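You operate a simulated robot arm through the tools that you are given. There is no shell and no other tool. Be economical: measure what you need, move in short steps, check, and stop when the job is done.

Carry out the task below with a simulated two-armed robot. There is one attempt and no reset: what you move stays moved.

JOB
Put the red half brick in the inside of the right pan. Take the white jug and put it on the shelf of the steel lab table. Put the stiff brush on the shelf of the mortar bench. Take the green can labelled "grease" from the top of the bag rack and leave it on the top of the steel lab table. Fetch the green filter and stand it on top of the orange mortar cylinder. Fetch the pink scoop and set it on the second grey shelving shelf from the top. Any order will do. Set down upright: white jug, green can, green filter.

It is judged by the outcome, as a careful person would: the job done as asked, and still so three seconds after it is handed in. It fails if anything else is knocked over, pushed out of place, dropped, spilled or broken.

ROBOT AND FRAMES
Two 7-joint arms with fingered hands on one trunk, on a base that drives. Base frame: it is fixed to the floor where the robot stands at the start and does not move with it; the origin is under the middle of the robot, x ahead of it, y to its left, z up; the surface under the hand at the start is at about z = 0.64. Readings come in m, degrees, newtons and seconds.
The left shoulder is at the start at [0.072, 0.156, 1.034], the right one opposite. With the tool pointing down near the work surface each hand reaches from about 0.38 to 0.86 m from the robot's upright axis, wherever it stands, measured 20 degrees to its own side. Places, roughly: green can [-6, -1.75, 1.75]; green filter (4x4x9 cm) [2.2, 6.2, 0.9]; inside of the right pan [-1.1, 1.8, 0.4]; orange mortar cylinder (6x6x7 cm) [-0.3, 6.6, 1.3]; pink scoop (7x17x5 cm) [2.9, 6.3, 0.9]; red half brick (10x10x6 cm) [0.5, 0.2, 0.7]; second grey shelving shelf [5, 6.5, 1.3]; shelf of the mortar bench [-3.1, -0.2, 0.4]; shelf of the steel lab table [-2.5, -2.4, 0.3]; stiff brush (6x12x8 cm) [-5.9, 0.1, 0.8]; top of the steel lab table [-2.5, -2.4, 0.8]; white jug (13x8x13 cm) [-1.8, 1.5, 0.5]. Payload 4 kg a hand.
Tool frame (each hand has its own): the origin (TCP) lies between the finger pads and is the grasp point; the fingertips stand 0.03 m ahead of it; z points along the fingers, y is the line along which they close. Largest opening 0.104 m; the body of the gripper starts 0.035 m behind the TCP. The gripper is a hand of 3 fingers: y runs from the thumb to the fingers, the wrist lies at [-0.015, -0.104, -0.178] in the tool frame.
Orientation is told as [roll, pitch, yaw] about the base's x, y, z axes, in that order, counted from this pose: with the fingers straight down and the wrist toward the robot, the tool's x, y and z point along [0, 1, 0], [1, 0, 0] and [0, 0, -1] of the base frame.

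CONTROLS
- The arms move only by the tool send_rows. It takes "left_steps", "right_steps" or both (then of equal length, played together; a hand with none holds still); each is a list of rows, each a list of 6 numbers: the shift along the base's x, y, z in m, then the turn, a rotation vector about the base's x, y, z in degrees. In form: [[tx, ty, tz, wx, wy, wz], ...]. A call has 1 to 10 rows; each row shifts and turns the commanded pose from where the row before left it. A row lasts 0.2 s, in which the tool goes at most 0.05 m and 8.6 degrees; a call with a longer step from one row to the next is refused whole. A pose out of reach is approached as far as the arm can. The call stops where the force on the tool passes 40 N (or 10 N more than at its start, if that is more) or the arm is blocked; 0.2 s more then pass. In this call time passes only in rows, and 0.2 s behind the last. It gives the time, the measured TCP pose, the force on the tool (base axes), the opening and the grip force at its end, in the units of the frame above (readings bear some noise), with the torque about the TCP (base axes, N m) and any sound that the robot's microphone picked up.
- Cameras (640 x 400 px; columns grow to the right, rows downward): "scene" is now at [0.1363, 0.0233, 1.2579]; the picture's right is [0.23, -0.97, 0.00], its down [-0.61, -0.14, -0.78] and it looks along [0.76, 0.18, -0.62] (base axes); focal length 258 px, centre (320, 200). "left" rides on the left gripper at [-0.064, -0.094, -0.117] in its tool frame; the picture's right is [-0.72, -0.33, 0.61], its down [0.64, -0.65, 0.40] and it looks along [0.27, 0.68, 0.68] (tool axes); focal length 238 px, centre (320, 200). "right" rides on the right gripper at [0.064, -0.094, -0.117] in its tool frame; the picture's right is [-0.72, 0.33, -0.61], its down [-0.64, -0.65, 0.41] and it looks along [-0.27, 0.68, 0.68] (tool axes); focal length 238 px, centre (320, 200). There is no depth. A picture from a camera that has moved, and an enlarged one, comes with that camera's place and axes in the base frame and with its lens.
- snapshot(camera): a new picture of that camera. The clock stands still meanwhile.
- slide_trunk(by): slides the trunk up (or, below 0, down) by that many m; the arms and the scene camera ride with it, the base frame stays. It gives what a move gives, with no picture.
- steer(legs): drives the robot by 1 to 6 legs, each [ahead, left, turn to the left] in m, m and degrees, along the robot's own axes; the way and the turn of a leg run together, so that a leg with both is an arc; at most 1.5 m and 180 degrees a leg. The arms and the cameras ride along, it lands a little off, and it stops where it bumps. It gives what a move gives.
- finger_targets(index, middle, thumb_bend, thumb_turn, hand): sets how far each is bent, from 0 (flat) to 1 (curled in); at 0.3 the hand is open as for a grip, at 0.7 the pads meet at the TCP. One left out holds its place. A second passes; each finger stops where it meets its share of the squeeze, and holds until it gets a number again. It is the only way to open and close the hand. It gives what a move gives, with no picture; readings hold the bend of each and the force on the fingers (four entries, about 0 where the hand has none), thumb and palm. thumb_turn goes from beside the hand (0) to across from the fingers (1), as for a grip.
- turn_head(pan, tilt): turns the head with the scene camera to pan (to the left, within 86 degrees either way) and tilt (down, from -29 to 69), counted from straight ahead of the robot. It gives what a move gives.
- close_up(camera, box): a new picture of the part [left, top, right, bottom] of that camera's present view, enlarged. The clock stands still meanwhile.
- finish_job(): hands the job in; it is judged then, once.

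Work in short steps. Places have to be worked out from the pictures, the camera data and where the tool is seen: move nearer, look again, correct. Check each grasp and each placing, and mend what went wrong. You have 186 turns and 166 pictures in all, those below and enlarged ones among them. Open the grippers and draw the arms clear of the work before you hand the job in, unless the task says otherwise; then end with one line.

The tools are called by a JSON object that holds its "api" and its "payload". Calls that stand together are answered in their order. send_rows: Moves the arms, as the interface text tells. Its arguments: {"type":"object","properties":{"left_steps":{"type":"array","items":{"type":"array","items":{"type":"number"}}},"right_steps":{"type":"array","items":{"type":"array","items":{"type":"number"}}}},"required":[]} The other tools are called the same way: slide_trunk (by) slides the trunk up or down; finger_targets (index, middle, thumb_bend, thumb_turn, hand) moves the fingers one by one; steer (legs) drives the base; turn_head (pan, tilt) turns the head that bears the scene camera; snapshot (camera) takes a picture; close_up (camera, box) takes an enlarged picture of a part of a camera's view; finish_job () hands the job in.

At the start:

```text
t: 0.0
left_ee_pos: [0.4359, 0.3663, 0.9539]
left_tool_rot: [-0.1, 0.1, -0.1]
left_ft_force: [0.1, 0.3, 0.0]
left_ft_torque: [-0.02, -0.02, 0.0]
left_finger_gap: 0.1037
left_finger_force: 0.2
left_shape: jaw
left_bend: [0.3, 0.3, 0.3, 0.98]
left_finger forces: [0.0, 0.0, 0.0, 0.1, 0.1, 0.0]
right_ee_pos: [0.532, -0.0111, 0.9696]
right_tool_rot: [-0.1, 0.1, 0.1]
right_ft_force: [-0.3, 1.3, 0.1]
right_ft_torque: [-0.02, 0.0, -0.01]
right_finger_gap: 0.1036
right_finger_force: 0.0
right_shape: jaw
right_bend: [0.3, 0.3, 0.3, 0.98]
right_finger forces: [0.0, 0.0, 0.1, 0.0, 0.0, 0.1]
trunk travel left (down, up): [-0.45, 0.49]
robot x, y, heading: [0.0015, -0.0018, 0.4]
head pan, tilt: [13.1, 38.3]
```

scene: 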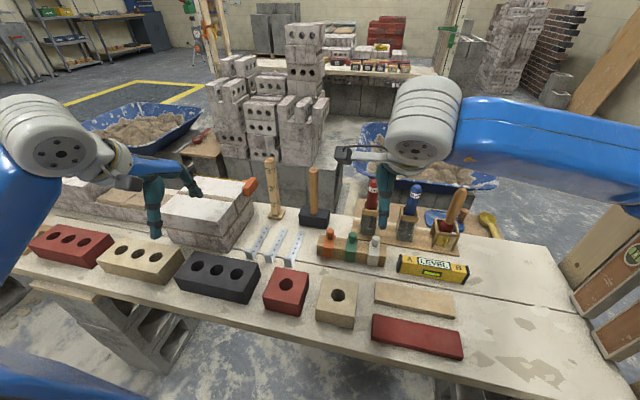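
right: 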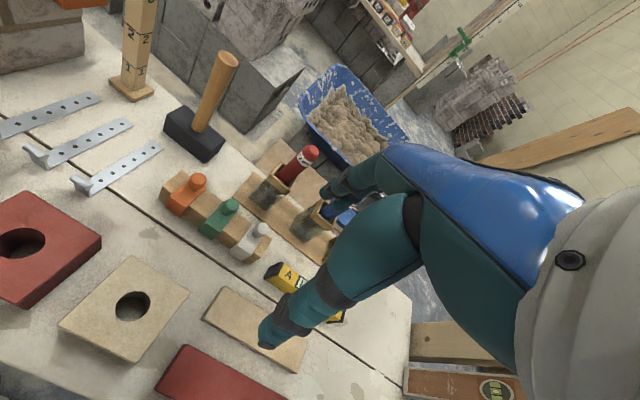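
left: 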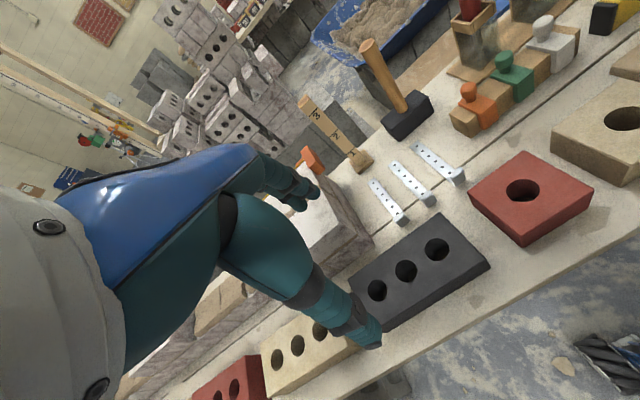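

The red half brick is at about (0.46, 0.19) with its top near z=0.70. I'll look closer at it before choosing the grip.

{"api": "close_up", "payload": {"camera": "scene", "box": [200, 230, 380, 342]}}

{"api": "finger_targets", "payload": {"hand": "left", "index": 0.15, "middle": 0.15, "thumb_bend": 0.15}}

```text
3.56 times, centred on (290, 286) of scene
camera zoom: at [0.1363, 0.0233, 1.2579], right [0.23, -0.97, 0.0], down [-0.61, -0.14, -0.78], along [0.76, 0.18, -0.62], focal length 919 px, centre (427, -106)
```

zoom: 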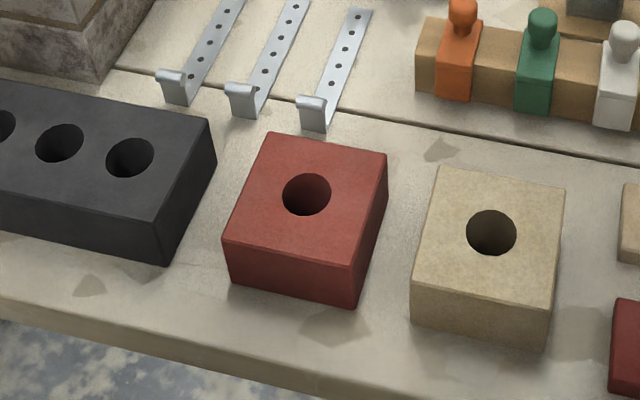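

```text
t: 1.0
left_ee_pos: [0.4352, 0.3666, 0.9543]
left_tool_rot: [0.1, 0.1, -0.1]
left_ft_force: [0.4, 0.5, -0.7]
left_ft_torque: [-0.03, 0.01, 0.0]
left_finger_gap: 0.1358
left_finger_force: 0.1
left_shape: fingers
left_bend: [0.15, 0.15, 0.15, 0.98]
left_finger forces: [0.1, 0.1, 0.0, 0.1, 0.1, 0.1]
right_ee_pos: [0.5316, -0.012, 0.9717]
right_tool_rot: [0.0, 0.0, 0.1]
right_ft_force: [-0.1, -0.2, 0.2]
right_ft_torque: [0.01, -0.02, 0.01]
right_finger_gap: 0.1037
right_finger_force: 0.1
right_shape: jaw
right_bend: [0.3, 0.3, 0.3, 0.98]
right_finger forces: [0.0, 0.0, 0.0, 0.1, 0.0, 0.0]
trunk travel left (down, up): [-0.45, 0.49]
robot x, y, heading: [0.0018, -0.0017, 0.1]
head pan, tilt: [13.1, 38.3]
```

The left hand opens to 0.136 m, so it can span the brick, which measures about 9 cm, is centred at (0.474, 0.189) and has yaw of about 0. I'll move the left hand above it.

{"api": "send_rows", "payload": {"left_steps": [[0.008, -0.036, -0.03, 0, 0, 0], [0.008, -0.036, -0.03, 0, 0, 0], [0.008, -0.036, -0.03, 0, 0, 0], [0.008, -0.036, -0.03, 0, 0, 0], [0.007, -0.034, -0.03, 0, 0, 0]]}}

{"api": "finger_targets", "payload": {"hand": "left", "index": 0.19, "middle": 0.19, "thumb_bend": 0.19}}

{"api": "snapshot", "payload": {"camera": "scene"}}

{"api": "snapshot", "payload": {"camera": "left"}}

```text
t: 2.2
left_ee_pos: [0.4758, 0.1854, 0.8054]
left_tool_rot: [0.0, -0.2, 0.1]
left_ft_force: [-0.1, -0.3, -0.3]
left_ft_torque: [0.04, 0.01, -0.03]
left_finger_gap: 0.1361
left_finger_force: 0.1
left_shape: fingers
left_bend: [0.15, 0.15, 0.15, 0.98]
left_finger forces: [0.0, 0.0, 0.0, 0.0, 0.0, 0.0]
right_ee_pos: [0.5318, -0.0112, 0.971]
right_tool_rot: [0.0, -0.1, 0.0]
right_ft_force: [0.3, 0.1, -0.8]
right_ft_torque: [0.03, -0.05, 0.01]
right_finger_gap: 0.1035
right_finger_force: 0.0
right_shape: jaw
right_bend: [0.3, 0.3, 0.3, 0.98]
right_finger forces: [0.1, 0.1, 0.0, 0.0, 0.0, 0.0]
trunk travel left (down, up): [-0.45, 0.49]
robot x, y, heading: [0.001, -0.0004, -0.3]
head pan, tilt: [13.1, 38.3]
```

```text
t: 3.2
left_ee_pos: [0.4747, 0.1873, 0.8043]
left_tool_rot: [0.0, 0.1, 0.1]
left_ft_force: [0.2, -0.6, -0.7]
left_ft_torque: [0.02, 0.0, 0.01]
left_finger_gap: 0.128
left_finger_force: 0.0
left_shape: fingers
left_bend: [0.19, 0.19, 0.19, 0.98]
left_finger forces: [0.1, 0.0, 0.1, 0.1, 0.0, 0.0]
right_ee_pos: [0.5328, -0.0118, 0.9707]
right_tool_rot: [0.0, 0.1, 0.0]
right_ft_force: [0.2, 0.0, -0.3]
right_ft_torque: [0.0, 0.0, 0.0]
right_finger_gap: 0.1039
right_finger_force: 0.0
right_shape: jaw
right_bend: [0.3, 0.3, 0.3, 0.98]
right_finger forces: [0.0, 0.0, 0.0, 0.0, 0.0, 0.0]
trunk travel left (down, up): [-0.45, 0.49]
robot x, y, heading: [-0.0003, 0.0, -0.0]
head pan, tilt: [13.1, 38.3]
```

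```text
161 pictures are left
camera scene: at [0.1366, 0.0226, 1.2579], right [0.23, -0.97, 0.0], down [-0.61, -0.14, -0.78], along [0.76, 0.18, -0.62], focal length 258 px, centre (320, 200)
```

scene: 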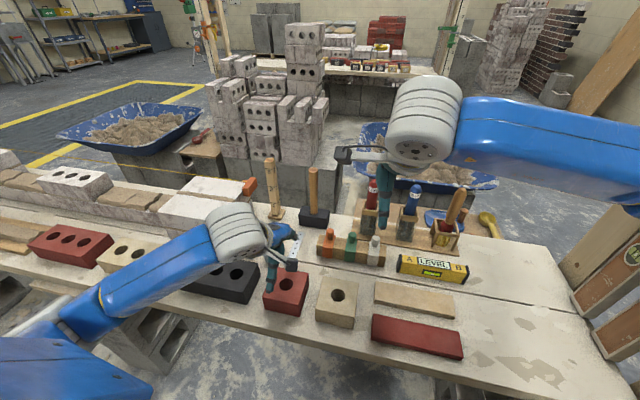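

```text
160 pictures are left
camera left: at [0.3821, 0.1235, 0.9227], right [-0.33, -0.72, -0.61], down [-0.65, 0.64, -0.4], along [0.68, 0.27, -0.68], focal length 238 px, centre (320, 200)
```

left: 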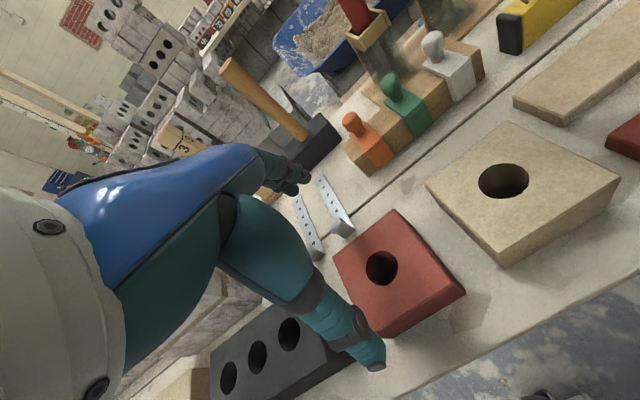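

Both cameras agree that the brick centre is at about (0.476, 0.187) and the hand is centred over it. I'll go down and close.

{"api": "send_rows", "payload": {"left_steps": [[0.001, 0, -0.045, 0, 0, 0], [0.001, 0, -0.045, 0, 0, 0], [0, 0, -0.035, 0, 0, 0]]}}

{"api": "snapshot", "payload": {"camera": "left"}}

{"api": "finger_targets", "payload": {"hand": "left", "index": 0.7, "middle": 0.7, "thumb_bend": 0.7}}

```text
t: 4.0
left_ee_pos: [0.4786, 0.1875, 0.6804]
left_tool_rot: [0.0, -0.2, 0.1]
left_ft_force: [-2.9, 0.5, 5.4]
left_ft_torque: [-0.01, 0.21, 0.01]
left_finger_gap: 0.1309
left_finger_force: 2.8
left_shape: fingers
left_bend: [0.19, 0.19, 0.17, 0.98]
left_finger forces: [0.0, 0.0, 0.1, 0.1, 5.0, 0.0]
right_ee_pos: [0.5299, -0.0114, 0.9726]
right_tool_rot: [0.0, -0.1, 0.0]
right_ft_force: [0.1, 0.4, 0.5]
right_ft_torque: [0.0, -0.01, 0.03]
right_finger_gap: 0.1032
right_finger_force: 0.0
right_shape: jaw
right_bend: [0.3, 0.3, 0.3, 0.98]
right_finger forces: [0.0, 0.0, 0.0, 0.0, 0.0, 0.1]
trunk travel left (down, up): [-0.45, 0.49]
robot x, y, heading: [-0.0021, -0.0001, 0.2]
head pan, tilt: [13.1, 38.3]
```

```text
159 pictures are left
camera left: at [0.3856, 0.1236, 0.7979], right [-0.32, -0.72, -0.61], down [-0.65, 0.64, -0.41], along [0.69, 0.27, -0.68], focal length 238 px, centre (320, 200)
```

left: 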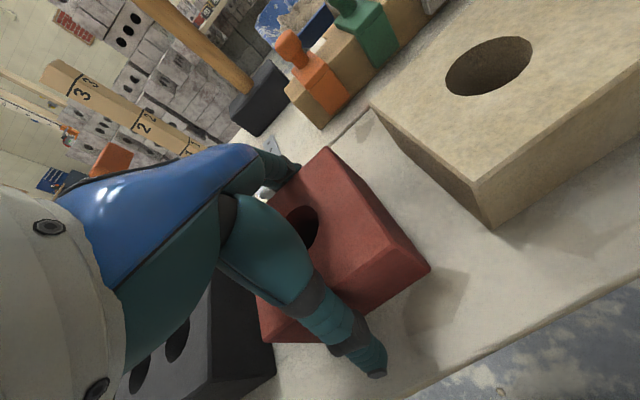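

```text
t: 5.0
left_ee_pos: [0.4784, 0.187, 0.6797]
left_tool_rot: [0.0, -0.2, -0.1]
left_ft_force: [-10.5, 1.7, 14.3]
left_ft_torque: [0.01, -0.61, 0.0]
left_finger_gap: 0.1016
left_finger_force: 42.3
left_shape: fingers
left_bend: [0.21, 0.38, 0.55, 0.96]
left_finger forces: [23.3, 12.3, 0.0, 0.0, 48.5, 0.0]
right_ee_pos: [0.5298, -0.0116, 0.9722]
right_tool_rot: [0.1, -0.1, 0.0]
right_ft_force: [0.7, 0.7, 0.5]
right_ft_torque: [-0.01, -0.01, 0.04]
right_finger_gap: 0.1037
right_finger_force: 0.1
right_shape: jaw
right_bend: [0.3, 0.3, 0.3, 0.98]
right_finger forces: [0.1, 0.0, 0.1, 0.1, 0.0, 0.1]
trunk travel left (down, up): [-0.45, 0.49]
robot x, y, heading: [-0.0015, -0.0038, 0.2]
head pan, tilt: [13.1, 38.3]
```

The bends are uneven (thumb 0.55), so I'll look before lifting.

{"api": "snapshot", "payload": {"camera": "left"}}

{"api": "close_up", "payload": {"camera": "scene", "box": [200, 220, 380, 332]}}

```text
158 pictures are left
camera left: at [0.3848, 0.1239, 0.7981], right [-0.32, -0.72, -0.61], down [-0.65, 0.64, -0.41], along [0.69, 0.27, -0.68], focal length 238 px, centre (320, 200)
```

left: 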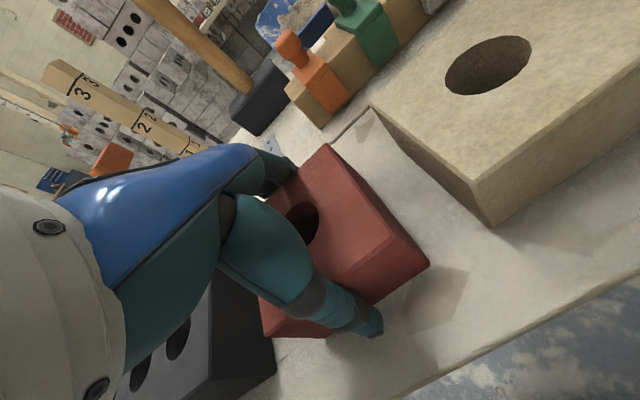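

```text
3.56 times, centred on (290, 276) of scene
camera zoom: at [0.1321, 0.0222, 1.2585], right [0.23, -0.97, 0.0], down [-0.6, -0.14, -0.79], along [0.76, 0.18, -0.62], focal length 919 px, centre (427, -70)
```

zoom: 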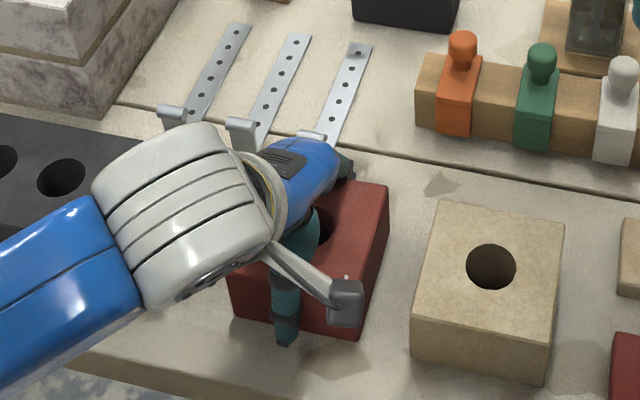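

The thumb and fingers are on opposite faces of the brick, and the grip is firm. Lifting now.

{"api": "send_rows", "payload": {"left_steps": [[0, 0, 0.02, 0, 0, 0], [0, 0, 0.04, 0, 0, 0], [0, 0, 0.045, 0, 0, 0], [0, 0, 0.045, 0, 0, 0], [-0.01, 0.02, 0.045, 0, 0, 0], [-0.02, 0.03, 0.03, 0, 0, 0], [-0.02, 0.03, 0.03, 0, 0, 0]]}}

{"api": "snapshot", "payload": {"camera": "scene"}}

```text
refused: row 5 steps farther than a row can; nothing moved
```

```text
156 pictures are left
camera scene: at [0.1321, 0.0222, 1.2585], right [0.23, -0.97, 0.0], down [-0.6, -0.14, -0.79], along [0.76, 0.18, -0.62], focal length 258 px, centre (320, 200)
```

scene: 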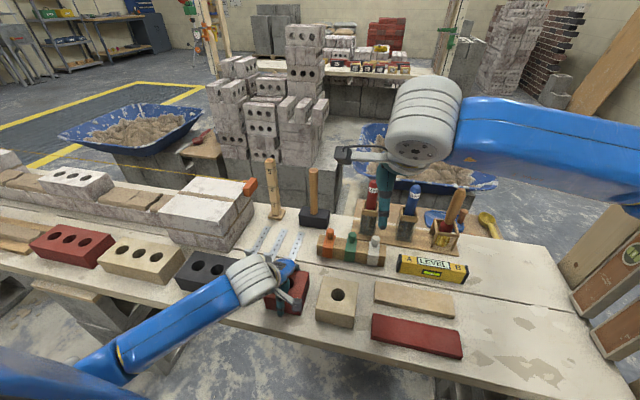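

The step was too long, so I'll resend the lift with legal rows.

{"api": "send_rows", "payload": {"left_steps": [[0, 0, 0.02, 0, 0, 0], [0, 0, 0.04, 0, 0, 0], [0, 0, 0.045, 0, 0, 0], [0, 0, 0.045, 0, 0, 0], [-0.01, 0.02, 0.04, 0, 0, 0], [-0.02, 0.03, 0.03, 0, 0, 0], [-0.02, 0.03, 0.03, 0, 0, 0], [-0.02, 0.03, 0.03, 0, 0, 0]]}}

{"api": "turn_head", "payload": {"pan": 80, "tilt": 25}}

{"api": "snapshot", "payload": {"camera": "scene"}}

{"api": "turn_head", "payload": {"pan": -80, "tilt": 25}}

{"api": "snapshot", "payload": {"camera": "scene"}}

```text
t: 6.8
left_ee_pos: [0.4044, 0.2971, 0.9589]
left_tool_rot: [-0.1, 0.2, -0.1]
left_ft_force: [-0.3, 0.9, -8.5]
left_ft_torque: [0.04, 0.0, 0.03]
left_finger_gap: 0.1003
left_finger_force: 34.4
left_shape: fingers
left_bend: [0.21, 0.39, 0.58, 0.96]
left_finger forces: [20.9, 11.4, 0.0, 0.1, 36.4, 0.0]
right_ee_pos: [0.5316, -0.0108, 0.9709]
right_tool_rot: [0.0, -0.2, 0.0]
right_ft_force: [1.0, 0.7, -0.2]
right_ft_torque: [-0.01, -0.02, 0.01]
right_finger_gap: 0.1037
right_finger_force: 0.0
right_shape: jaw
right_bend: [0.3, 0.3, 0.3, 0.98]
right_finger forces: [0.0, 0.1, 0.0, 0.0, 0.0, 0.0]
trunk travel left (down, up): [-0.45, 0.49]
robot x, y, heading: [0.0009, -0.0017, -0.2]
head pan, tilt: [13.1, 38.3]
```

```text
t: 8.2
left_ee_pos: [0.4066, 0.2967, 0.9594]
left_tool_rot: [-0.2, 0.0, 0.0]
left_ft_force: [-0.7, 0.5, -8.3]
left_ft_torque: [0.04, -0.03, 0.02]
left_finger_gap: 0.1003
left_finger_force: 34.6
left_shape: fingers
left_bend: [0.21, 0.39, 0.58, 0.96]
left_finger forces: [20.8, 11.4, 0.0, 0.1, 36.3, 0.0]
right_ee_pos: [0.532, -0.01, 0.9713]
right_tool_rot: [-0.1, 0.0, 0.0]
right_ft_force: [0.8, 0.5, 0.4]
right_ft_torque: [0.0, 0.02, 0.03]
right_finger_gap: 0.1036
right_finger_force: 0.1
right_shape: jaw
right_bend: [0.3, 0.3, 0.3, 0.98]
right_finger forces: [0.0, 0.0, 0.0, 0.1, 0.0, 0.1]
trunk travel left (down, up): [-0.45, 0.49]
robot x, y, heading: [-0.0009, -0.0007, -0.0]
head pan, tilt: [80.0, 25.0]
```

```text
155 pictures are left
camera scene: at [0.0697, 0.0952, 1.2786], right [0.98, -0.17, 0.0], down [-0.08, -0.42, -0.91], along [0.16, 0.89, -0.42], focal length 258 px, centre (320, 200)
```

scene: 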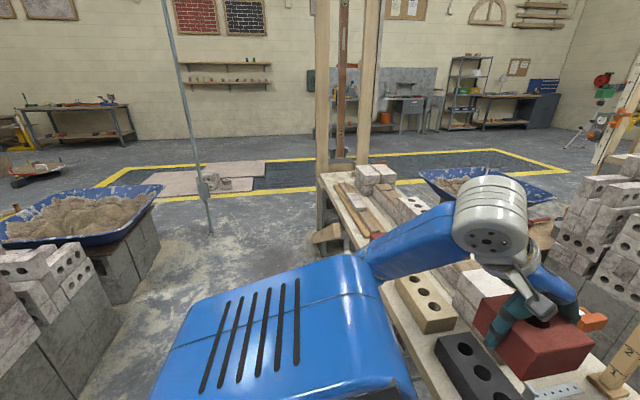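

```text
t: 10.6
left_ee_pos: [0.4061, 0.2961, 0.9597]
left_tool_rot: [-0.1, 0.0, 0.1]
left_ft_force: [0.4, 0.4, -8.6]
left_ft_torque: [0.04, 0.05, -0.02]
left_finger_gap: 0.1002
left_finger_force: 34.6
left_shape: fingers
left_bend: [0.21, 0.39, 0.58, 0.96]
left_finger forces: [20.9, 11.4, 0.1, 0.1, 36.3, 0.0]
right_ee_pos: [0.5319, -0.0099, 0.9702]
right_tool_rot: [-0.1, -0.1, 0.0]
right_ft_force: [0.3, 0.7, 0.0]
right_ft_torque: [0.01, 0.0, 0.04]
right_finger_gap: 0.1035
right_finger_force: 0.0
right_shape: jaw
right_bend: [0.3, 0.3, 0.3, 0.98]
right_finger forces: [0.1, 0.0, 0.1, 0.0, 0.1, 0.1]
trunk travel left (down, up): [-0.45, 0.49]
robot x, y, heading: [-0.0022, 0.0003, 0.2]
head pan, tilt: [-80.0, 25.0]
```

```text
154 pictures are left
camera scene: at [0.0696, -0.0864, 1.2789], right [-0.98, -0.17, 0.0], down [-0.08, 0.41, -0.91], along [0.16, -0.89, -0.42], focal length 258 px, centre (320, 200)
```

scene: 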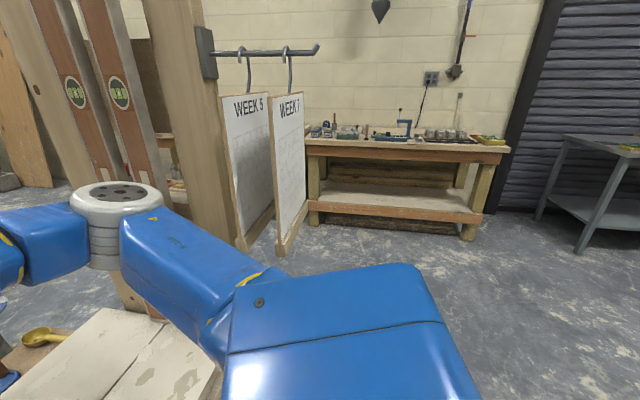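

The brick is held (weight about 8.5 N). The target pan is the blue sand tray at about x -1.6…-0.85, y 1.5…2.2, with a pole near (-0.63, 2.3). I'll back off, turn left and look at the aisle.

{"api": "turn_head", "payload": {"pan": 20, "tilt": 30}}

{"api": "steer", "payload": {"legs": [[-0.28, 0, 0], [0, 0, 90]]}}

{"api": "snapshot", "payload": {"camera": "scene"}}

{"api": "turn_head", "payload": {"pan": 80, "tilt": 25}}

{"api": "snapshot", "payload": {"camera": "scene"}}

```text
t: 12.4
left_ee_pos: [0.407, 0.2979, 0.9582]
left_tool_rot: [-0.1, 0.0, 0.1]
left_ft_force: [0.2, -0.1, -8.0]
left_ft_torque: [0.02, 0.02, 0.01]
left_finger_gap: 0.1003
left_finger_force: 34.2
left_shape: fingers
left_bend: [0.21, 0.39, 0.58, 0.96]
left_finger forces: [20.9, 11.3, 0.0, 0.0, 36.3, 0.0]
right_ee_pos: [0.5322, -0.0101, 0.9703]
right_tool_rot: [0.0, -0.1, 0.0]
right_ft_force: [0.3, 0.3, 0.2]
right_ft_torque: [0.01, 0.02, -0.02]
right_finger_gap: 0.1037
right_finger_force: 0.1
right_shape: jaw
right_bend: [0.3, 0.3, 0.3, 0.98]
right_finger forces: [0.1, 0.0, 0.1, 0.0, 0.0, 0.0]
trunk travel left (down, up): [-0.45, 0.49]
robot x, y, heading: [-0.0018, 0.0014, -0.1]
head pan, tilt: [20.0, 30.0]
```

```text
t: 18.1
left_ee_pos: [-0.5702, 0.4113, 0.9595]
left_tool_rot: [-0.1, 0.1, 88.7]
left_ft_force: [0.4, 0.3, -7.9]
left_ft_torque: [0.01, -0.01, -0.03]
left_finger_gap: 0.0992
left_finger_force: 32.6
left_shape: fingers
left_bend: [0.21, 0.39, 0.59, 0.96]
left_finger forces: [18.9, 11.1, 0.0, 0.1, 33.3, 0.1]
right_ee_pos: [-0.2601, 0.5313, 0.9709]
right_tool_rot: [-0.1, 0.0, 88.8]
right_ft_force: [-0.8, -1.1, 0.9]
right_ft_torque: [-0.02, -0.01, 0.02]
right_finger_gap: 0.1035
right_finger_force: 0.0
right_shape: jaw
right_bend: [0.3, 0.3, 0.3, 0.98]
right_finger forces: [0.1, 0.1, 0.0, 0.1, 0.0, 0.1]
trunk travel left (down, up): [-0.45, 0.49]
robot x, y, heading: [-0.2838, -0.0001, 88.8]
head pan, tilt: [20.0, 30.0]
```

```text
153 pictures are left
camera scene: at [-0.3128, 0.1416, 1.2705], right [0.95, 0.32, 0.0], down [0.16, -0.48, -0.86], along [-0.28, 0.82, -0.5], focal length 258 px, centre (320, 200)
```

scene: 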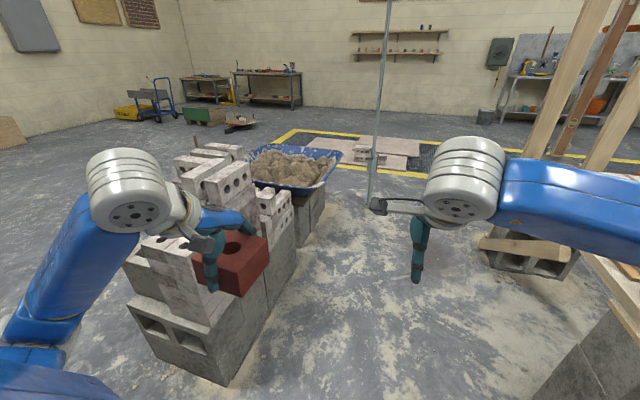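

```text
t: 19.4
left_ee_pos: [-0.5706, 0.4105, 0.9594]
left_tool_rot: [0.0, 0.1, 88.7]
left_ft_force: [-0.5, -0.2, -7.4]
left_ft_torque: [-0.01, 0.04, 0.03]
left_finger_gap: 0.0991
left_finger_force: 32.4
left_shape: fingers
left_bend: [0.21, 0.39, 0.59, 0.96]
left_finger forces: [19.5, 11.4, 0.1, 0.0, 34.1, 0.1]
right_ee_pos: [-0.2598, 0.5297, 0.9714]
right_tool_rot: [0.1, -0.1, 88.8]
right_ft_force: [1.1, -0.6, 0.0]
right_ft_torque: [0.01, 0.01, -0.03]
right_finger_gap: 0.1035
right_finger_force: 0.1
right_shape: jaw
right_bend: [0.3, 0.3, 0.3, 0.98]
right_finger forces: [0.1, 0.0, 0.0, 0.0, 0.0, 0.0]
trunk travel left (down, up): [-0.45, 0.49]
robot x, y, heading: [-0.2852, 0.0049, 88.6]
head pan, tilt: [80.0, 25.0]
```

```text
152 pictures are left
camera scene: at [-0.3744, 0.0739, 1.2786], right [0.2, 0.98, 0.0], down [0.42, -0.09, -0.91], along [-0.89, 0.18, -0.42], focal length 258 px, centre (320, 200)
```

scene: 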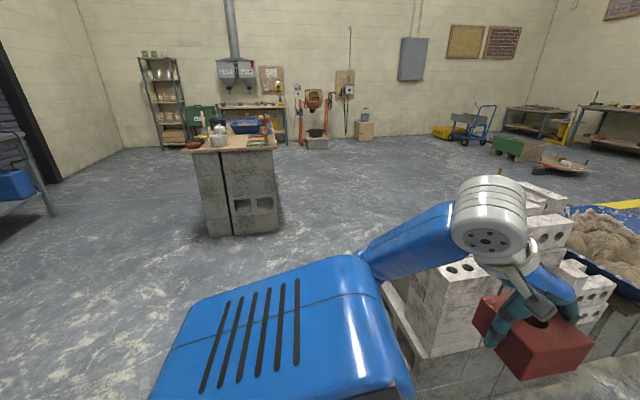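

The stack next to the aisle tops out at roughly z=0.86, so I'll raise the trunk first. Then I'll drive up the aisle, face −x and strafe to the pan.

{"api": "slide_trunk", "payload": {"by": 0.25}}

{"api": "steer", "payload": {"legs": [[0.65, 0, 0], [0, 0, 91.4], [0, -0.95, 0]]}}

{"api": "turn_head", "payload": {"pan": 0, "tilt": 40}}

{"api": "snapshot", "payload": {"camera": "scene"}}

```text
t: 22.0
left_ee_pos: [-0.5713, 0.4118, 1.2095]
left_tool_rot: [0.0, 0.0, 88.7]
left_ft_force: [0.1, -0.6, -8.5]
left_ft_torque: [0.01, -0.01, -0.03]
left_finger_gap: 0.0991
left_finger_force: 32.5
left_shape: fingers
left_bend: [0.21, 0.39, 0.59, 0.96]
left_finger forces: [19.2, 11.3, 0.0, 0.0, 33.6, 0.0]
right_ee_pos: [-0.2604, 0.5292, 1.2211]
right_tool_rot: [-0.1, -0.1, 88.8]
right_ft_force: [0.5, -0.1, -0.4]
right_ft_torque: [0.01, 0.01, 0.0]
right_finger_gap: 0.1034
right_finger_force: 0.1
right_shape: jaw
right_bend: [0.3, 0.3, 0.3, 0.98]
right_finger forces: [0.0, 0.1, 0.0, 0.1, 0.0, 0.1]
trunk travel left (down, up): [-0.7, 0.24]
robot x, y, heading: [-0.2836, -0.0035, 88.8]
head pan, tilt: [80.0, 25.0]
```

```text
t: 34.0
left_ee_pos: [-0.6703, 1.2938, 1.2078]
left_tool_rot: [-0.3, 0.0, 179.6]
left_ft_force: [0.0, -0.2, -8.3]
left_ft_torque: [-0.01, -0.05, -0.04]
left_finger_gap: 0.0981
left_finger_force: 30.6
left_shape: fingers
left_bend: [0.21, 0.39, 0.6, 0.96]
left_finger forces: [17.8, 11.2, 0.1, 0.1, 31.7, 0.0]
right_ee_pos: [-0.7946, 1.6026, 1.2218]
right_tool_rot: [-0.2, -0.1, 179.7]
right_ft_force: [-0.3, 0.1, -0.1]
right_ft_torque: [0.03, 0.01, 0.0]
right_finger_gap: 0.1034
right_finger_force: 0.0
right_shape: jaw
right_bend: [0.3, 0.3, 0.3, 0.98]
right_finger forces: [0.0, 0.0, 0.1, 0.1, 0.0, 0.0]
trunk travel left (down, up): [-0.7, 0.24]
robot x, y, heading: [-0.2649, 1.5931, 179.7]
head pan, tilt: [80.0, 25.0]
```

```text
t: 35.5
left_ee_pos: [-0.6693, 1.2975, 1.2106]
left_tool_rot: [0.1, -0.1, 179.6]
left_ft_force: [-0.9, 0.0, -7.6]
left_ft_torque: [0.06, 0.02, -0.02]
left_finger_gap: 0.0978
left_finger_force: 31.4
left_shape: fingers
left_bend: [0.21, 0.4, 0.6, 0.96]
left_finger forces: [18.5, 11.5, 0.1, 0.1, 32.9, 0.0]
right_ee_pos: [-0.7927, 1.6045, 1.2221]
right_tool_rot: [-0.2, -0.3, 179.5]
right_ft_force: [-0.3, 0.4, 0.2]
right_ft_torque: [0.01, 0.0, -0.02]
right_finger_gap: 0.1039
right_finger_force: 0.0
right_shape: jaw
right_bend: [0.3, 0.3, 0.3, 0.98]
right_finger forces: [0.1, 0.0, 0.0, 0.1, 0.1, 0.1]
trunk travel left (down, up): [-0.7, 0.24]
robot x, y, heading: [-0.263, 1.5873, 179.6]
head pan, tilt: [0.0, 40.0]
```

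```text
151 pictures are left
camera scene: at [-0.4035, 1.5917, 1.5053], right [0.01, 1.0, 0.0], down [0.65, 0.0, -0.76], along [-0.76, 0.01, -0.65], focal length 258 px, centre (320, 200)
```

scene: 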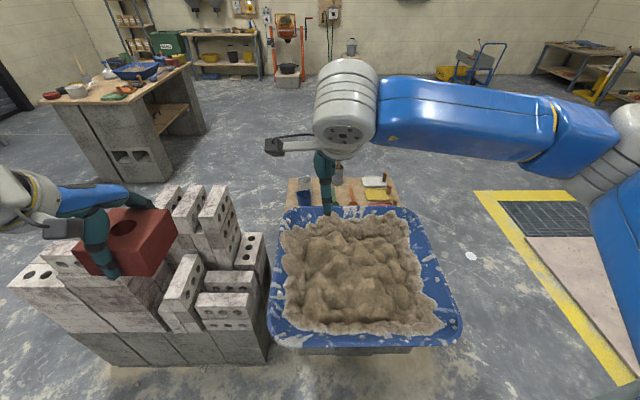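

The sand centre is at about (-1.1, 1.77) and the top of the stack is below the brick. I'll turn right 25°, move in a little and shift the right hand aside.

{"api": "steer", "payload": {"legs": [[0, 0, -25], [0.15, 0, 0]]}}

{"api": "send_rows", "payload": {"right_steps": [[0.01, 0.025, 0.04, 0, 0, 0], [0.01, 0.025, 0.04, 0, 0, 0], [0.01, 0.025, 0.04, 0, 0, 0]], "left_steps": [[-0.04, 0.02, 0, 0, 0, 0], [-0.03, 0.03, 0, 0, 0, 0], [-0.03, 0.03, 0, 0, 0, 0]]}}

{"api": "snapshot", "payload": {"camera": "scene"}}

```text
t: 38.2
left_ee_pos: [-0.8893, 1.5622, 1.2115]
left_tool_rot: [0.0, -0.2, 154.4]
left_ft_force: [0.6, -0.1, -7.7]
left_ft_torque: [-0.05, 0.02, -0.01]
left_finger_gap: 0.0979
left_finger_force: 30.2
left_shape: fingers
left_bend: [0.21, 0.4, 0.6, 0.96]
left_finger forces: [17.6, 11.4, 0.0, 0.1, 31.7, 0.0]
right_ee_pos: [-0.8702, 1.8933, 1.2223]
right_tool_rot: [0.0, -0.2, 154.4]
right_ft_force: [0.8, -0.8, 0.0]
right_ft_torque: [0.0, -0.01, -0.01]
right_finger_gap: 0.1034
right_finger_force: 0.1
right_shape: jaw
right_bend: [0.3, 0.3, 0.3, 0.98]
right_finger forces: [0.1, 0.1, 0.0, 0.1, 0.1, 0.0]
trunk travel left (down, up): [-0.7, 0.24]
robot x, y, heading: [-0.4034, 1.657, 154.6]
head pan, tilt: [0.0, 40.0]
```

```text
t: 39.0
left_ee_pos: [-0.9903, 1.6483, 1.2087]
left_tool_rot: [0.2, 0.1, 154.3]
left_ft_force: [-0.4, 0.0, -8.5]
left_ft_torque: [0.0, -0.01, 0.0]
left_finger_gap: 0.0972
left_finger_force: 30.6
left_shape: fingers
left_bend: [0.21, 0.4, 0.6, 0.96]
left_finger forces: [18.3, 11.5, 0.1, 0.0, 31.8, 0.0]
right_ee_pos: [-0.8436, 1.9737, 1.3419]
right_tool_rot: [0.1, 0.0, 154.4]
right_ft_force: [0.4, 0.4, 0.6]
right_ft_torque: [-0.01, 0.02, 0.0]
right_finger_gap: 0.1037
right_finger_force: 0.0
right_shape: jaw
right_bend: [0.3, 0.3, 0.3, 0.98]
right_finger forces: [0.0, 0.0, 0.0, 0.0, 0.0, 0.0]
trunk travel left (down, up): [-0.7, 0.24]
robot x, y, heading: [-0.4038, 1.6554, 154.5]
head pan, tilt: [0.0, 40.0]
```

```text
150 pictures are left
camera scene: at [-0.5283, 1.7223, 1.5049], right [0.43, 0.9, 0.0], down [0.58, -0.28, -0.76], along [-0.69, 0.33, -0.65], focal length 258 px, centre (320, 200)
```

scene: 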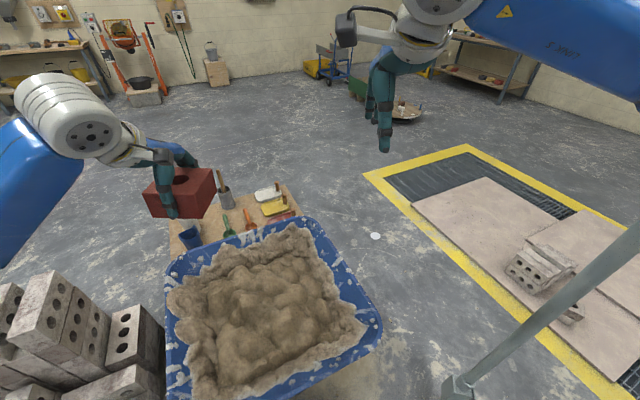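

I'll centre the brick over the sand at about (-1.07, 1.76) and lower the trunk.

{"api": "send_rows", "payload": {"left_steps": [[-0.027, 0.037, 0, 0, 0, 0], [-0.027, 0.037, 0, 0, 0, 0], [-0.026, 0.037, 0, 0, 0, 0]]}}

{"api": "slide_trunk", "payload": {"by": -0.48}}

{"api": "snapshot", "payload": {"camera": "scene"}}

{"api": "snapshot", "payload": {"camera": "left"}}

```text
t: 39.8
left_ee_pos: [-1.0701, 1.7605, 1.2099]
left_tool_rot: [0.3, 0.1, 154.5]
left_ft_force: [-0.3, 0.3, -7.4]
left_ft_torque: [-0.02, -0.04, -0.01]
left_finger_gap: 0.0974
left_finger_force: 30.5
left_shape: fingers
left_bend: [0.21, 0.4, 0.6, 0.96]
left_finger forces: [17.9, 11.8, 0.1, 0.0, 31.5, 0.1]
right_ee_pos: [-0.8422, 1.9756, 1.3411]
right_tool_rot: [0.2, -0.1, 154.4]
right_ft_force: [-0.3, 0.4, -0.2]
right_ft_torque: [-0.03, 0.02, -0.01]
right_finger_gap: 0.1037
right_finger_force: 0.1
right_shape: jaw
right_bend: [0.3, 0.3, 0.3, 0.98]
right_finger forces: [0.0, 0.1, 0.0, 0.1, 0.0, 0.0]
trunk travel left (down, up): [-0.7, 0.24]
robot x, y, heading: [-0.3996, 1.658, 154.5]
head pan, tilt: [0.0, 40.0]
```

```text
refused: -0.48 is not a number from -0.4 to 0.4
```

```text
149 pictures are left
camera scene: at [-0.529, 1.7251, 1.5048], right [0.43, 0.9, 0.0], down [0.58, -0.28, -0.76], along [-0.69, 0.33, -0.65], focal length 258 px, centre (320, 200)
```

scene: 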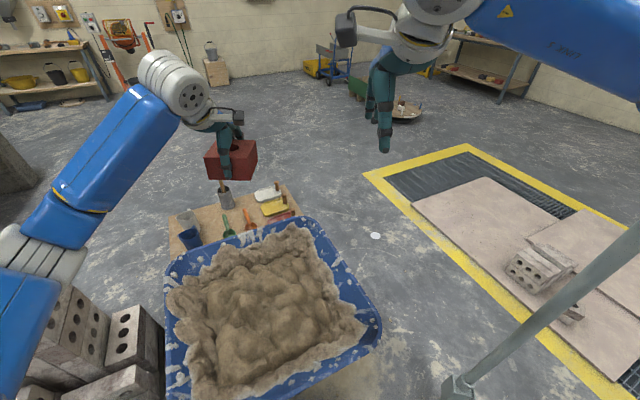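

```text
148 pictures are left
camera left: at [-0.9558, 1.7791, 1.3274], right [0.6, 0.5, -0.62], down [0.31, -0.86, -0.4], along [-0.73, 0.05, -0.68], focal length 238 px, centre (320, 200)
```

left: 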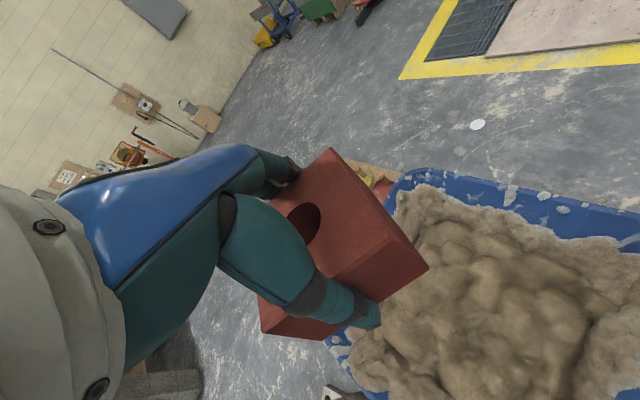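

The brick is in line with the pan, but the left elbow hangs near the stack. I'll lower the trunk only a little and use the arm for the rest.

{"api": "slide_trunk", "payload": {"by": -0.2}}

{"api": "send_rows", "payload": {"left_steps": [[0, 0, -0.045, 0, 0, 0], [0, 0, -0.045, 0, 0, 0], [0, 0, -0.045, 0, 0, 0], [0, 0, -0.045, 0, 0, 0], [0, 0, -0.045, 0, 0, 0], [0, 0, -0.045, 0, 0, 0], [0, 0, -0.045, 0, 0, 0]]}}

{"api": "snapshot", "payload": {"camera": "scene"}}

{"api": "snapshot", "payload": {"camera": "left"}}

```text
t: 42.0
left_ee_pos: [-1.0688, 1.757, 1.0106]
left_tool_rot: [0.1, -0.1, 154.4]
left_ft_force: [0.0, -0.1, -7.8]
left_ft_torque: [-0.02, 0.0, 0.02]
left_finger_gap: 0.097
left_finger_force: 30.5
left_shape: fingers
left_bend: [0.21, 0.4, 0.6, 0.96]
left_finger forces: [17.6, 11.7, 0.0, 0.0, 31.4, 0.1]
right_ee_pos: [-0.8414, 1.9717, 1.1409]
right_tool_rot: [0.1, -0.2, 154.4]
right_ft_force: [-0.9, 0.0, 0.8]
right_ft_torque: [-0.03, 0.01, 0.01]
right_finger_gap: 0.1039
right_finger_force: 0.1
right_shape: jaw
right_bend: [0.3, 0.3, 0.3, 0.98]
right_finger forces: [0.1, 0.1, 0.0, 0.1, 0.0, 0.1]
trunk travel left (down, up): [-0.5, 0.44]
robot x, y, heading: [-0.4029, 1.6551, 154.4]
head pan, tilt: [0.0, 40.0]
```

```text
t: 43.6
left_ee_pos: [-1.0697, 1.7555, 0.695]
left_tool_rot: [0.1, -0.2, 154.3]
left_ft_force: [-0.3, -0.3, -7.8]
left_ft_torque: [-0.02, -0.01, -0.01]
left_finger_gap: 0.0969
left_finger_force: 29.4
left_shape: fingers
left_bend: [0.21, 0.4, 0.6, 0.96]
left_finger forces: [16.7, 11.9, 0.1, 0.1, 30.1, 0.0]
right_ee_pos: [-0.8422, 1.9725, 1.1417]
right_tool_rot: [0.1, -0.2, 154.4]
right_ft_force: [-0.7, 0.3, 0.2]
right_ft_torque: [0.0, -0.01, 0.01]
right_finger_gap: 0.1037
right_finger_force: 0.1
right_shape: jaw
right_bend: [0.3, 0.3, 0.3, 0.98]
right_finger forces: [0.0, 0.0, 0.0, 0.0, 0.0, 0.0]
trunk travel left (down, up): [-0.5, 0.44]
robot x, y, heading: [-0.3997, 1.6555, 154.1]
head pan, tilt: [0.0, 40.0]
```

```text
147 pictures are left
camera scene: at [-0.5281, 1.7193, 1.3051], right [0.43, 0.9, 0.0], down [0.58, -0.28, -0.76], along [-0.69, 0.33, -0.65], focal length 258 px, centre (320, 200)
```

scene: 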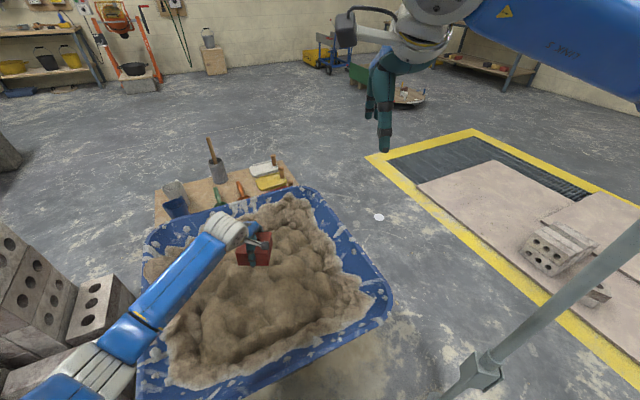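

```text
146 pictures are left
camera left: at [-0.956, 1.7737, 0.8117], right [0.6, 0.51, -0.61], down [0.31, -0.86, -0.4], along [-0.73, 0.05, -0.68], focal length 238 px, centre (320, 200)
```

left: 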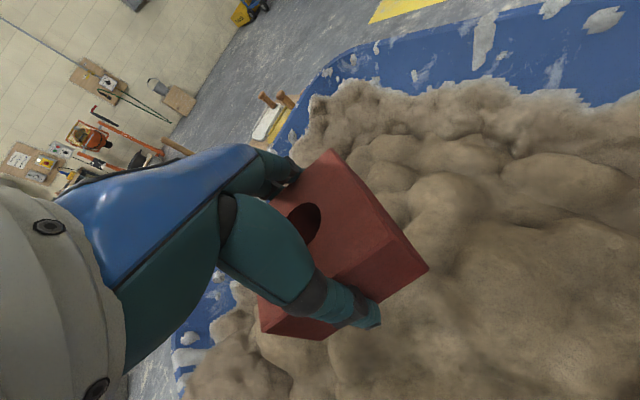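

The brick is over the sand near the middle. I'll lower it in small steps until it touches.

{"api": "send_rows", "payload": {"left_steps": [[0, 0, -0.025, 0, 0, 0], [0, 0, -0.025, 0, 0, 0], [0, 0, -0.02, 0, 0, 0], [0, 0, -0.02, 0, 0, 0], [0, 0, -0.02, 0, 0, 0], [0, 0, -0.02, 0, 0, 0], [0, 0, -0.02, 0, 0, 0], [0, 0, -0.02, 0, 0, 0]]}}

{"api": "snapshot", "payload": {"camera": "scene"}}

```text
t: 45.4
left_ee_pos: [-1.0684, 1.7584, 0.5258]
left_tool_rot: [0.1, 0.0, 154.4]
left_ft_force: [-0.4, 0.4, -9.1]
left_ft_torque: [-0.02, -0.01, -0.03]
left_finger_gap: 0.0964
left_finger_force: 28.6
left_shape: fingers
left_bend: [0.22, 0.4, 0.6, 0.96]
left_finger forces: [16.0, 12.0, 0.1, 0.1, 29.3, 0.0]
right_ee_pos: [-0.8431, 1.9731, 1.1415]
right_tool_rot: [0.0, -0.2, 154.4]
right_ft_force: [0.2, 0.3, 0.0]
right_ft_torque: [-0.02, 0.01, 0.0]
right_finger_gap: 0.1038
right_finger_force: 0.0
right_shape: jaw
right_bend: [0.3, 0.3, 0.3, 0.98]
right_finger forces: [0.0, 0.0, 0.0, 0.1, 0.0, 0.1]
trunk travel left (down, up): [-0.5, 0.44]
robot x, y, heading: [-0.4021, 1.659, 154.3]
head pan, tilt: [0.0, 40.0]
```

```text
145 pictures are left
camera scene: at [-0.5276, 1.7197, 1.3051], right [0.43, 0.9, 0.0], down [0.58, -0.28, -0.76], along [-0.69, 0.33, -0.65], focal length 258 px, centre (320, 200)
```

scene: 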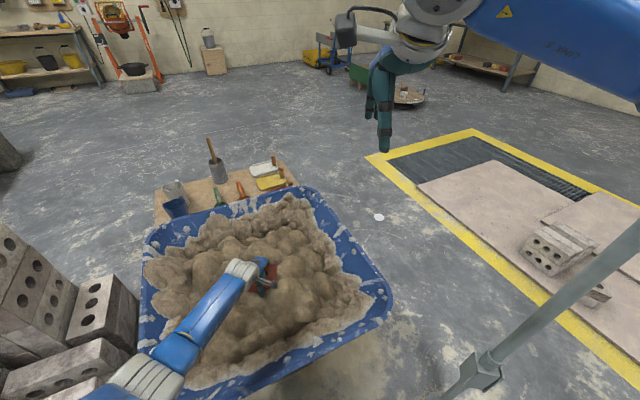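

No contact yet at TCP 0.526. I'll check the close view.

{"api": "snapshot", "payload": {"camera": "left"}}

{"api": "close_up", "payload": {"camera": "scene", "box": [100, 180, 420, 380]}}

```text
144 pictures are left
camera left: at [-0.9543, 1.775, 0.6427], right [0.6, 0.51, -0.61], down [0.31, -0.86, -0.4], along [-0.73, 0.05, -0.68], focal length 238 px, centre (320, 200)
```

left: 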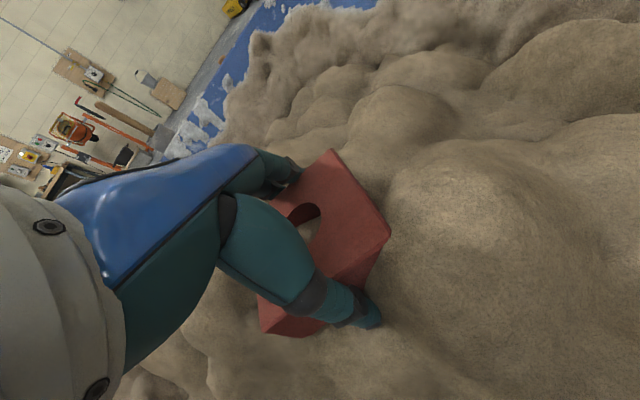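

```text
2.00 times, centred on (260, 280) of scene
camera zoom: at [-0.5276, 1.7197, 1.3051], right [0.43, 0.9, 0.0], down [0.58, -0.28, -0.76], along [-0.69, 0.33, -0.65], focal length 517 px, centre (440, 40)
```

zoom: 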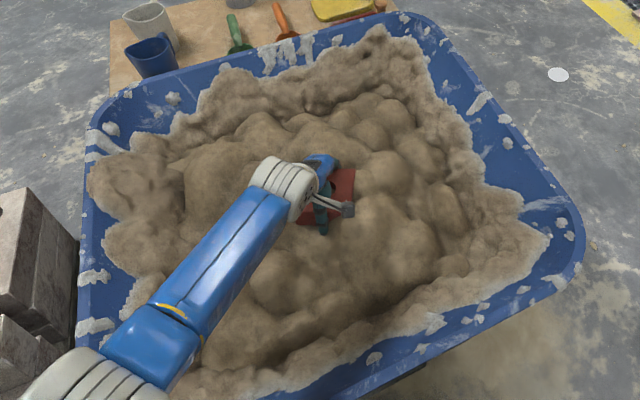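

The brick is sinking into the sand, so the real support is lower (pan floor at about 0.4). I'll keep going down gently.

{"api": "send_rows", "payload": {"left_steps": [[0, 0, -0.015, 0, 0, 0], [0, 0, -0.015, 0, 0, 0], [0, 0, -0.015, 0, 0, 0], [0, 0, -0.015, 0, 0, 0], [0, 0, -0.015, 0, 0, 0], [0, 0, -0.015, 0, 0, 0]]}}

{"api": "snapshot", "payload": {"camera": "left"}}

```text
t: 46.8
left_ee_pos: [-1.0657, 1.757, 0.4551]
left_tool_rot: [0.2, -0.9, 154.4]
left_ft_force: [-5.9, -1.3, 15.7]
left_ft_torque: [0.77, 1.12, 0.25]
left_finger_gap: 0.0973
left_finger_force: 32.2
left_shape: fingers
left_bend: [0.2, 0.39, 0.61, 0.96]
left_finger forces: [23.1, 13.6, 0.0, 0.0, 27.1, 0.1]
left hand out of reach, approached as far as the arm can: row 5, 6
right_ee_pos: [-0.8393, 1.972, 1.1437]
right_tool_rot: [0.1, -0.4, 154.4]
right_ft_force: [0.3, 0.6, -0.2]
right_ft_torque: [-0.02, 0.0, 0.01]
right_finger_gap: 0.1039
right_finger_force: 0.0
right_shape: jaw
right_bend: [0.3, 0.3, 0.3, 0.98]
right_finger forces: [0.0, 0.0, 0.0, 0.1, 0.1, 0.0]
trunk travel left (down, up): [-0.5, 0.44]
robot x, y, heading: [-0.4003, 1.656, 154.8]
head pan, tilt: [0.0, 40.0]
```

```text
142 pictures are left
camera left: at [-0.9495, 1.773, 0.5715], right [0.6, 0.51, -0.62], down [0.31, -0.86, -0.41], along [-0.74, 0.06, -0.67], focal length 238 px, centre (320, 200)
```

left: 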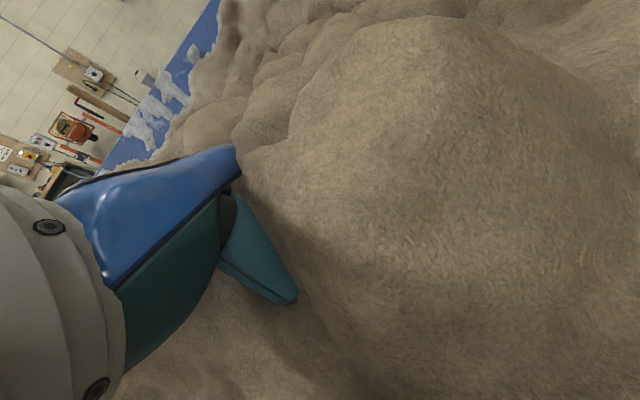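

There is contact (force turned upward) at about pan-floor height. I'll release and rise.

{"api": "finger_targets", "payload": {"hand": "left", "index": 0.1, "middle": 0.1, "thumb_bend": 0.1}}

{"api": "send_rows", "payload": {"left_steps": [[0, 0, 0.02, 0, 0, 0], [0, 0, 0.045, 0, 0, 0], [0, 0, 0.045, 0, 0, 0], [0, 0, 0.045, 0, 0, 0], [0, 0, 0.045, 0, 0, 0], [0, 0, 0.045, 0, 0, 0], [0, 0, 0.045, 0, 0, 0]]}}

{"api": "snapshot", "payload": {"camera": "left"}}

{"api": "snapshot", "payload": {"camera": "scene"}}

```text
t: 47.8
left_ee_pos: [-1.0615, 1.7546, 0.4501]
left_tool_rot: [0.1, -0.1, 154.4]
left_ft_force: [-0.4, 0.3, 0.2]
left_ft_torque: [0.03, -0.05, 0.02]
left_finger_gap: 0.146
left_finger_force: 0.0
left_shape: fingers
left_bend: [0.1, 0.1, 0.1, 0.97]
left_finger forces: [0.0, 0.0, 0.1, 0.0, 0.0, 0.1]
right_ee_pos: [-0.8395, 1.9719, 1.1426]
right_tool_rot: [0.1, -0.2, 154.4]
right_ft_force: [-1.0, 0.3, -0.2]
right_ft_torque: [0.02, -0.03, 0.0]
right_finger_gap: 0.1037
right_finger_force: 0.1
right_shape: jaw
right_bend: [0.3, 0.3, 0.3, 0.98]
right_finger forces: [0.0, 0.0, 0.0, 0.0, 0.0, 0.0]
trunk travel left (down, up): [-0.5, 0.44]
robot x, y, heading: [-0.396, 1.6577, 154.4]
head pan, tilt: [0.0, 40.0]
```

```text
t: 49.4
left_ee_pos: [-1.1862, 1.8166, 0.6462]
left_tool_rot: [0.2, -0.2, 154.4]
left_ft_force: [-0.2, -0.1, 0.0]
left_ft_torque: [0.0, 0.04, -0.03]
left_finger_gap: 0.1459
left_finger_force: 0.0
left_shape: fingers
left_bend: [0.1, 0.1, 0.1, 0.97]
left_finger forces: [0.0, 0.0, 0.1, 0.0, 0.1, 0.1]
left hand out of reach, approached as far as the arm can: row 1, 2, 3, 4, 5, 6, 7
right_ee_pos: [-0.8405, 1.9724, 1.143]
right_tool_rot: [0.2, -0.2, 154.4]
right_ft_force: [0.8, 0.0, -0.8]
right_ft_torque: [0.0, 0.0, 0.01]
right_finger_gap: 0.1037
right_finger_force: 0.0
right_shape: jaw
right_bend: [0.3, 0.3, 0.3, 0.98]
right_finger forces: [0.0, 0.0, 0.0, 0.0, 0.1, 0.0]
trunk travel left (down, up): [-0.5, 0.44]
robot x, y, heading: [-0.3992, 1.6561, 154.2]
head pan, tilt: [0.0, 40.0]
```

```text
141 pictures are left
camera left: at [-1.0706, 1.8341, 0.7633], right [0.6, 0.51, -0.62], down [0.31, -0.86, -0.4], along [-0.73, 0.05, -0.68], focal length 238 px, centre (320, 200)
```

left: 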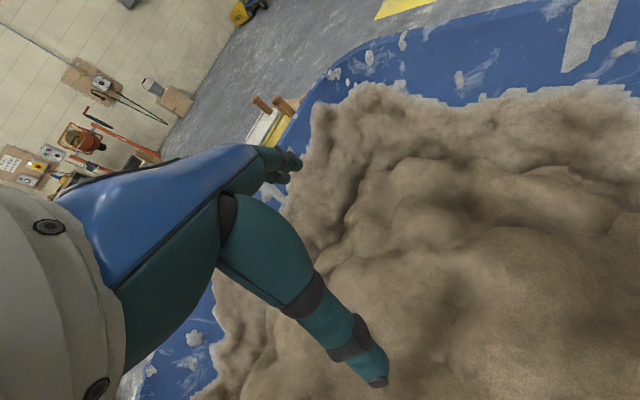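

```text
140 pictures are left
camera scene: at [-0.5253, 1.7199, 1.3053], right [0.43, 0.9, 0.0], down [0.58, -0.28, -0.76], along [-0.69, 0.33, -0.65], focal length 258 px, centre (320, 200)
```

scene: 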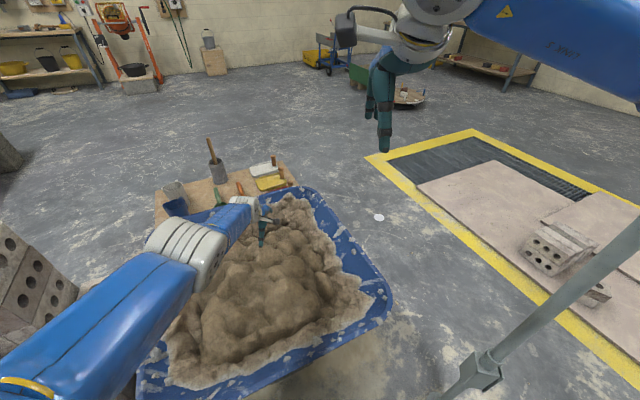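

The brick is released under the sand surface, but the arm drifted outward because of a reach limit. I'll bring the hand back toward the robot and up.

{"api": "send_rows", "payload": {"left_steps": [[0.035, -0.017, 0.02, 0, 0, 0], [0.035, -0.017, 0.02, 0, 0, 0], [0.035, -0.017, 0.02, 0, 0, 0], [0.035, -0.017, 0.02, 0, 0, 0], [0.035, -0.017, 0.02, 0, 0, 0]]}}

{"api": "snapshot", "payload": {"camera": "scene"}}

```text
t: 50.6
left_ee_pos: [-1.1863, 1.8173, 0.6449]
left_tool_rot: [0.1, -0.1, 154.4]
left_ft_force: [-0.2, -0.8, 0.2]
left_ft_torque: [-0.01, 0.01, 0.02]
left_finger_gap: 0.1458
left_finger_force: 0.0
left_shape: fingers
left_bend: [0.1, 0.1, 0.1, 0.97]
left_finger forces: [0.1, 0.0, 0.0, 0.0, 0.1, 0.1]
left hand out of reach, approached as far as the arm can: row 1, 2, 3, 4, 5
right_ee_pos: [-0.8409, 1.9711, 1.1427]
right_tool_rot: [0.1, -0.3, 154.4]
right_ft_force: [-0.4, 0.2, 0.2]
right_ft_torque: [0.0, 0.0, 0.03]
right_finger_gap: 0.1038
right_finger_force: 0.2
right_shape: jaw
right_bend: [0.3, 0.3, 0.3, 0.98]
right_finger forces: [0.1, 0.0, 0.0, 0.0, 0.1, 0.0]
trunk travel left (down, up): [-0.5, 0.44]
robot x, y, heading: [-0.3983, 1.6589, 154.2]
head pan, tilt: [0.0, 40.0]
```

```text
139 pictures are left
camera scene: at [-0.5258, 1.7197, 1.3053], right [0.43, 0.9, 0.0], down [0.58, -0.28, -0.76], along [-0.69, 0.33, -0.65], focal length 258 px, centre (320, 200)
```

scene: 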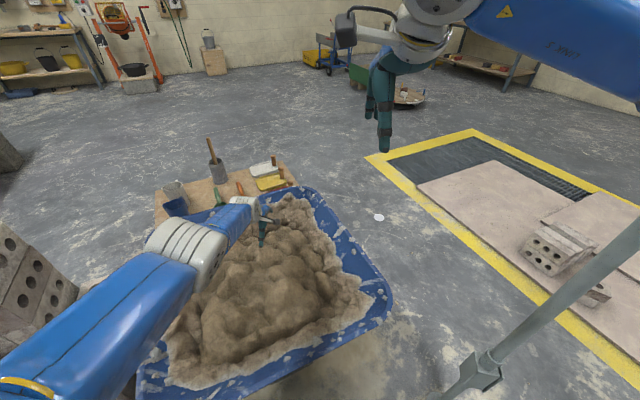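

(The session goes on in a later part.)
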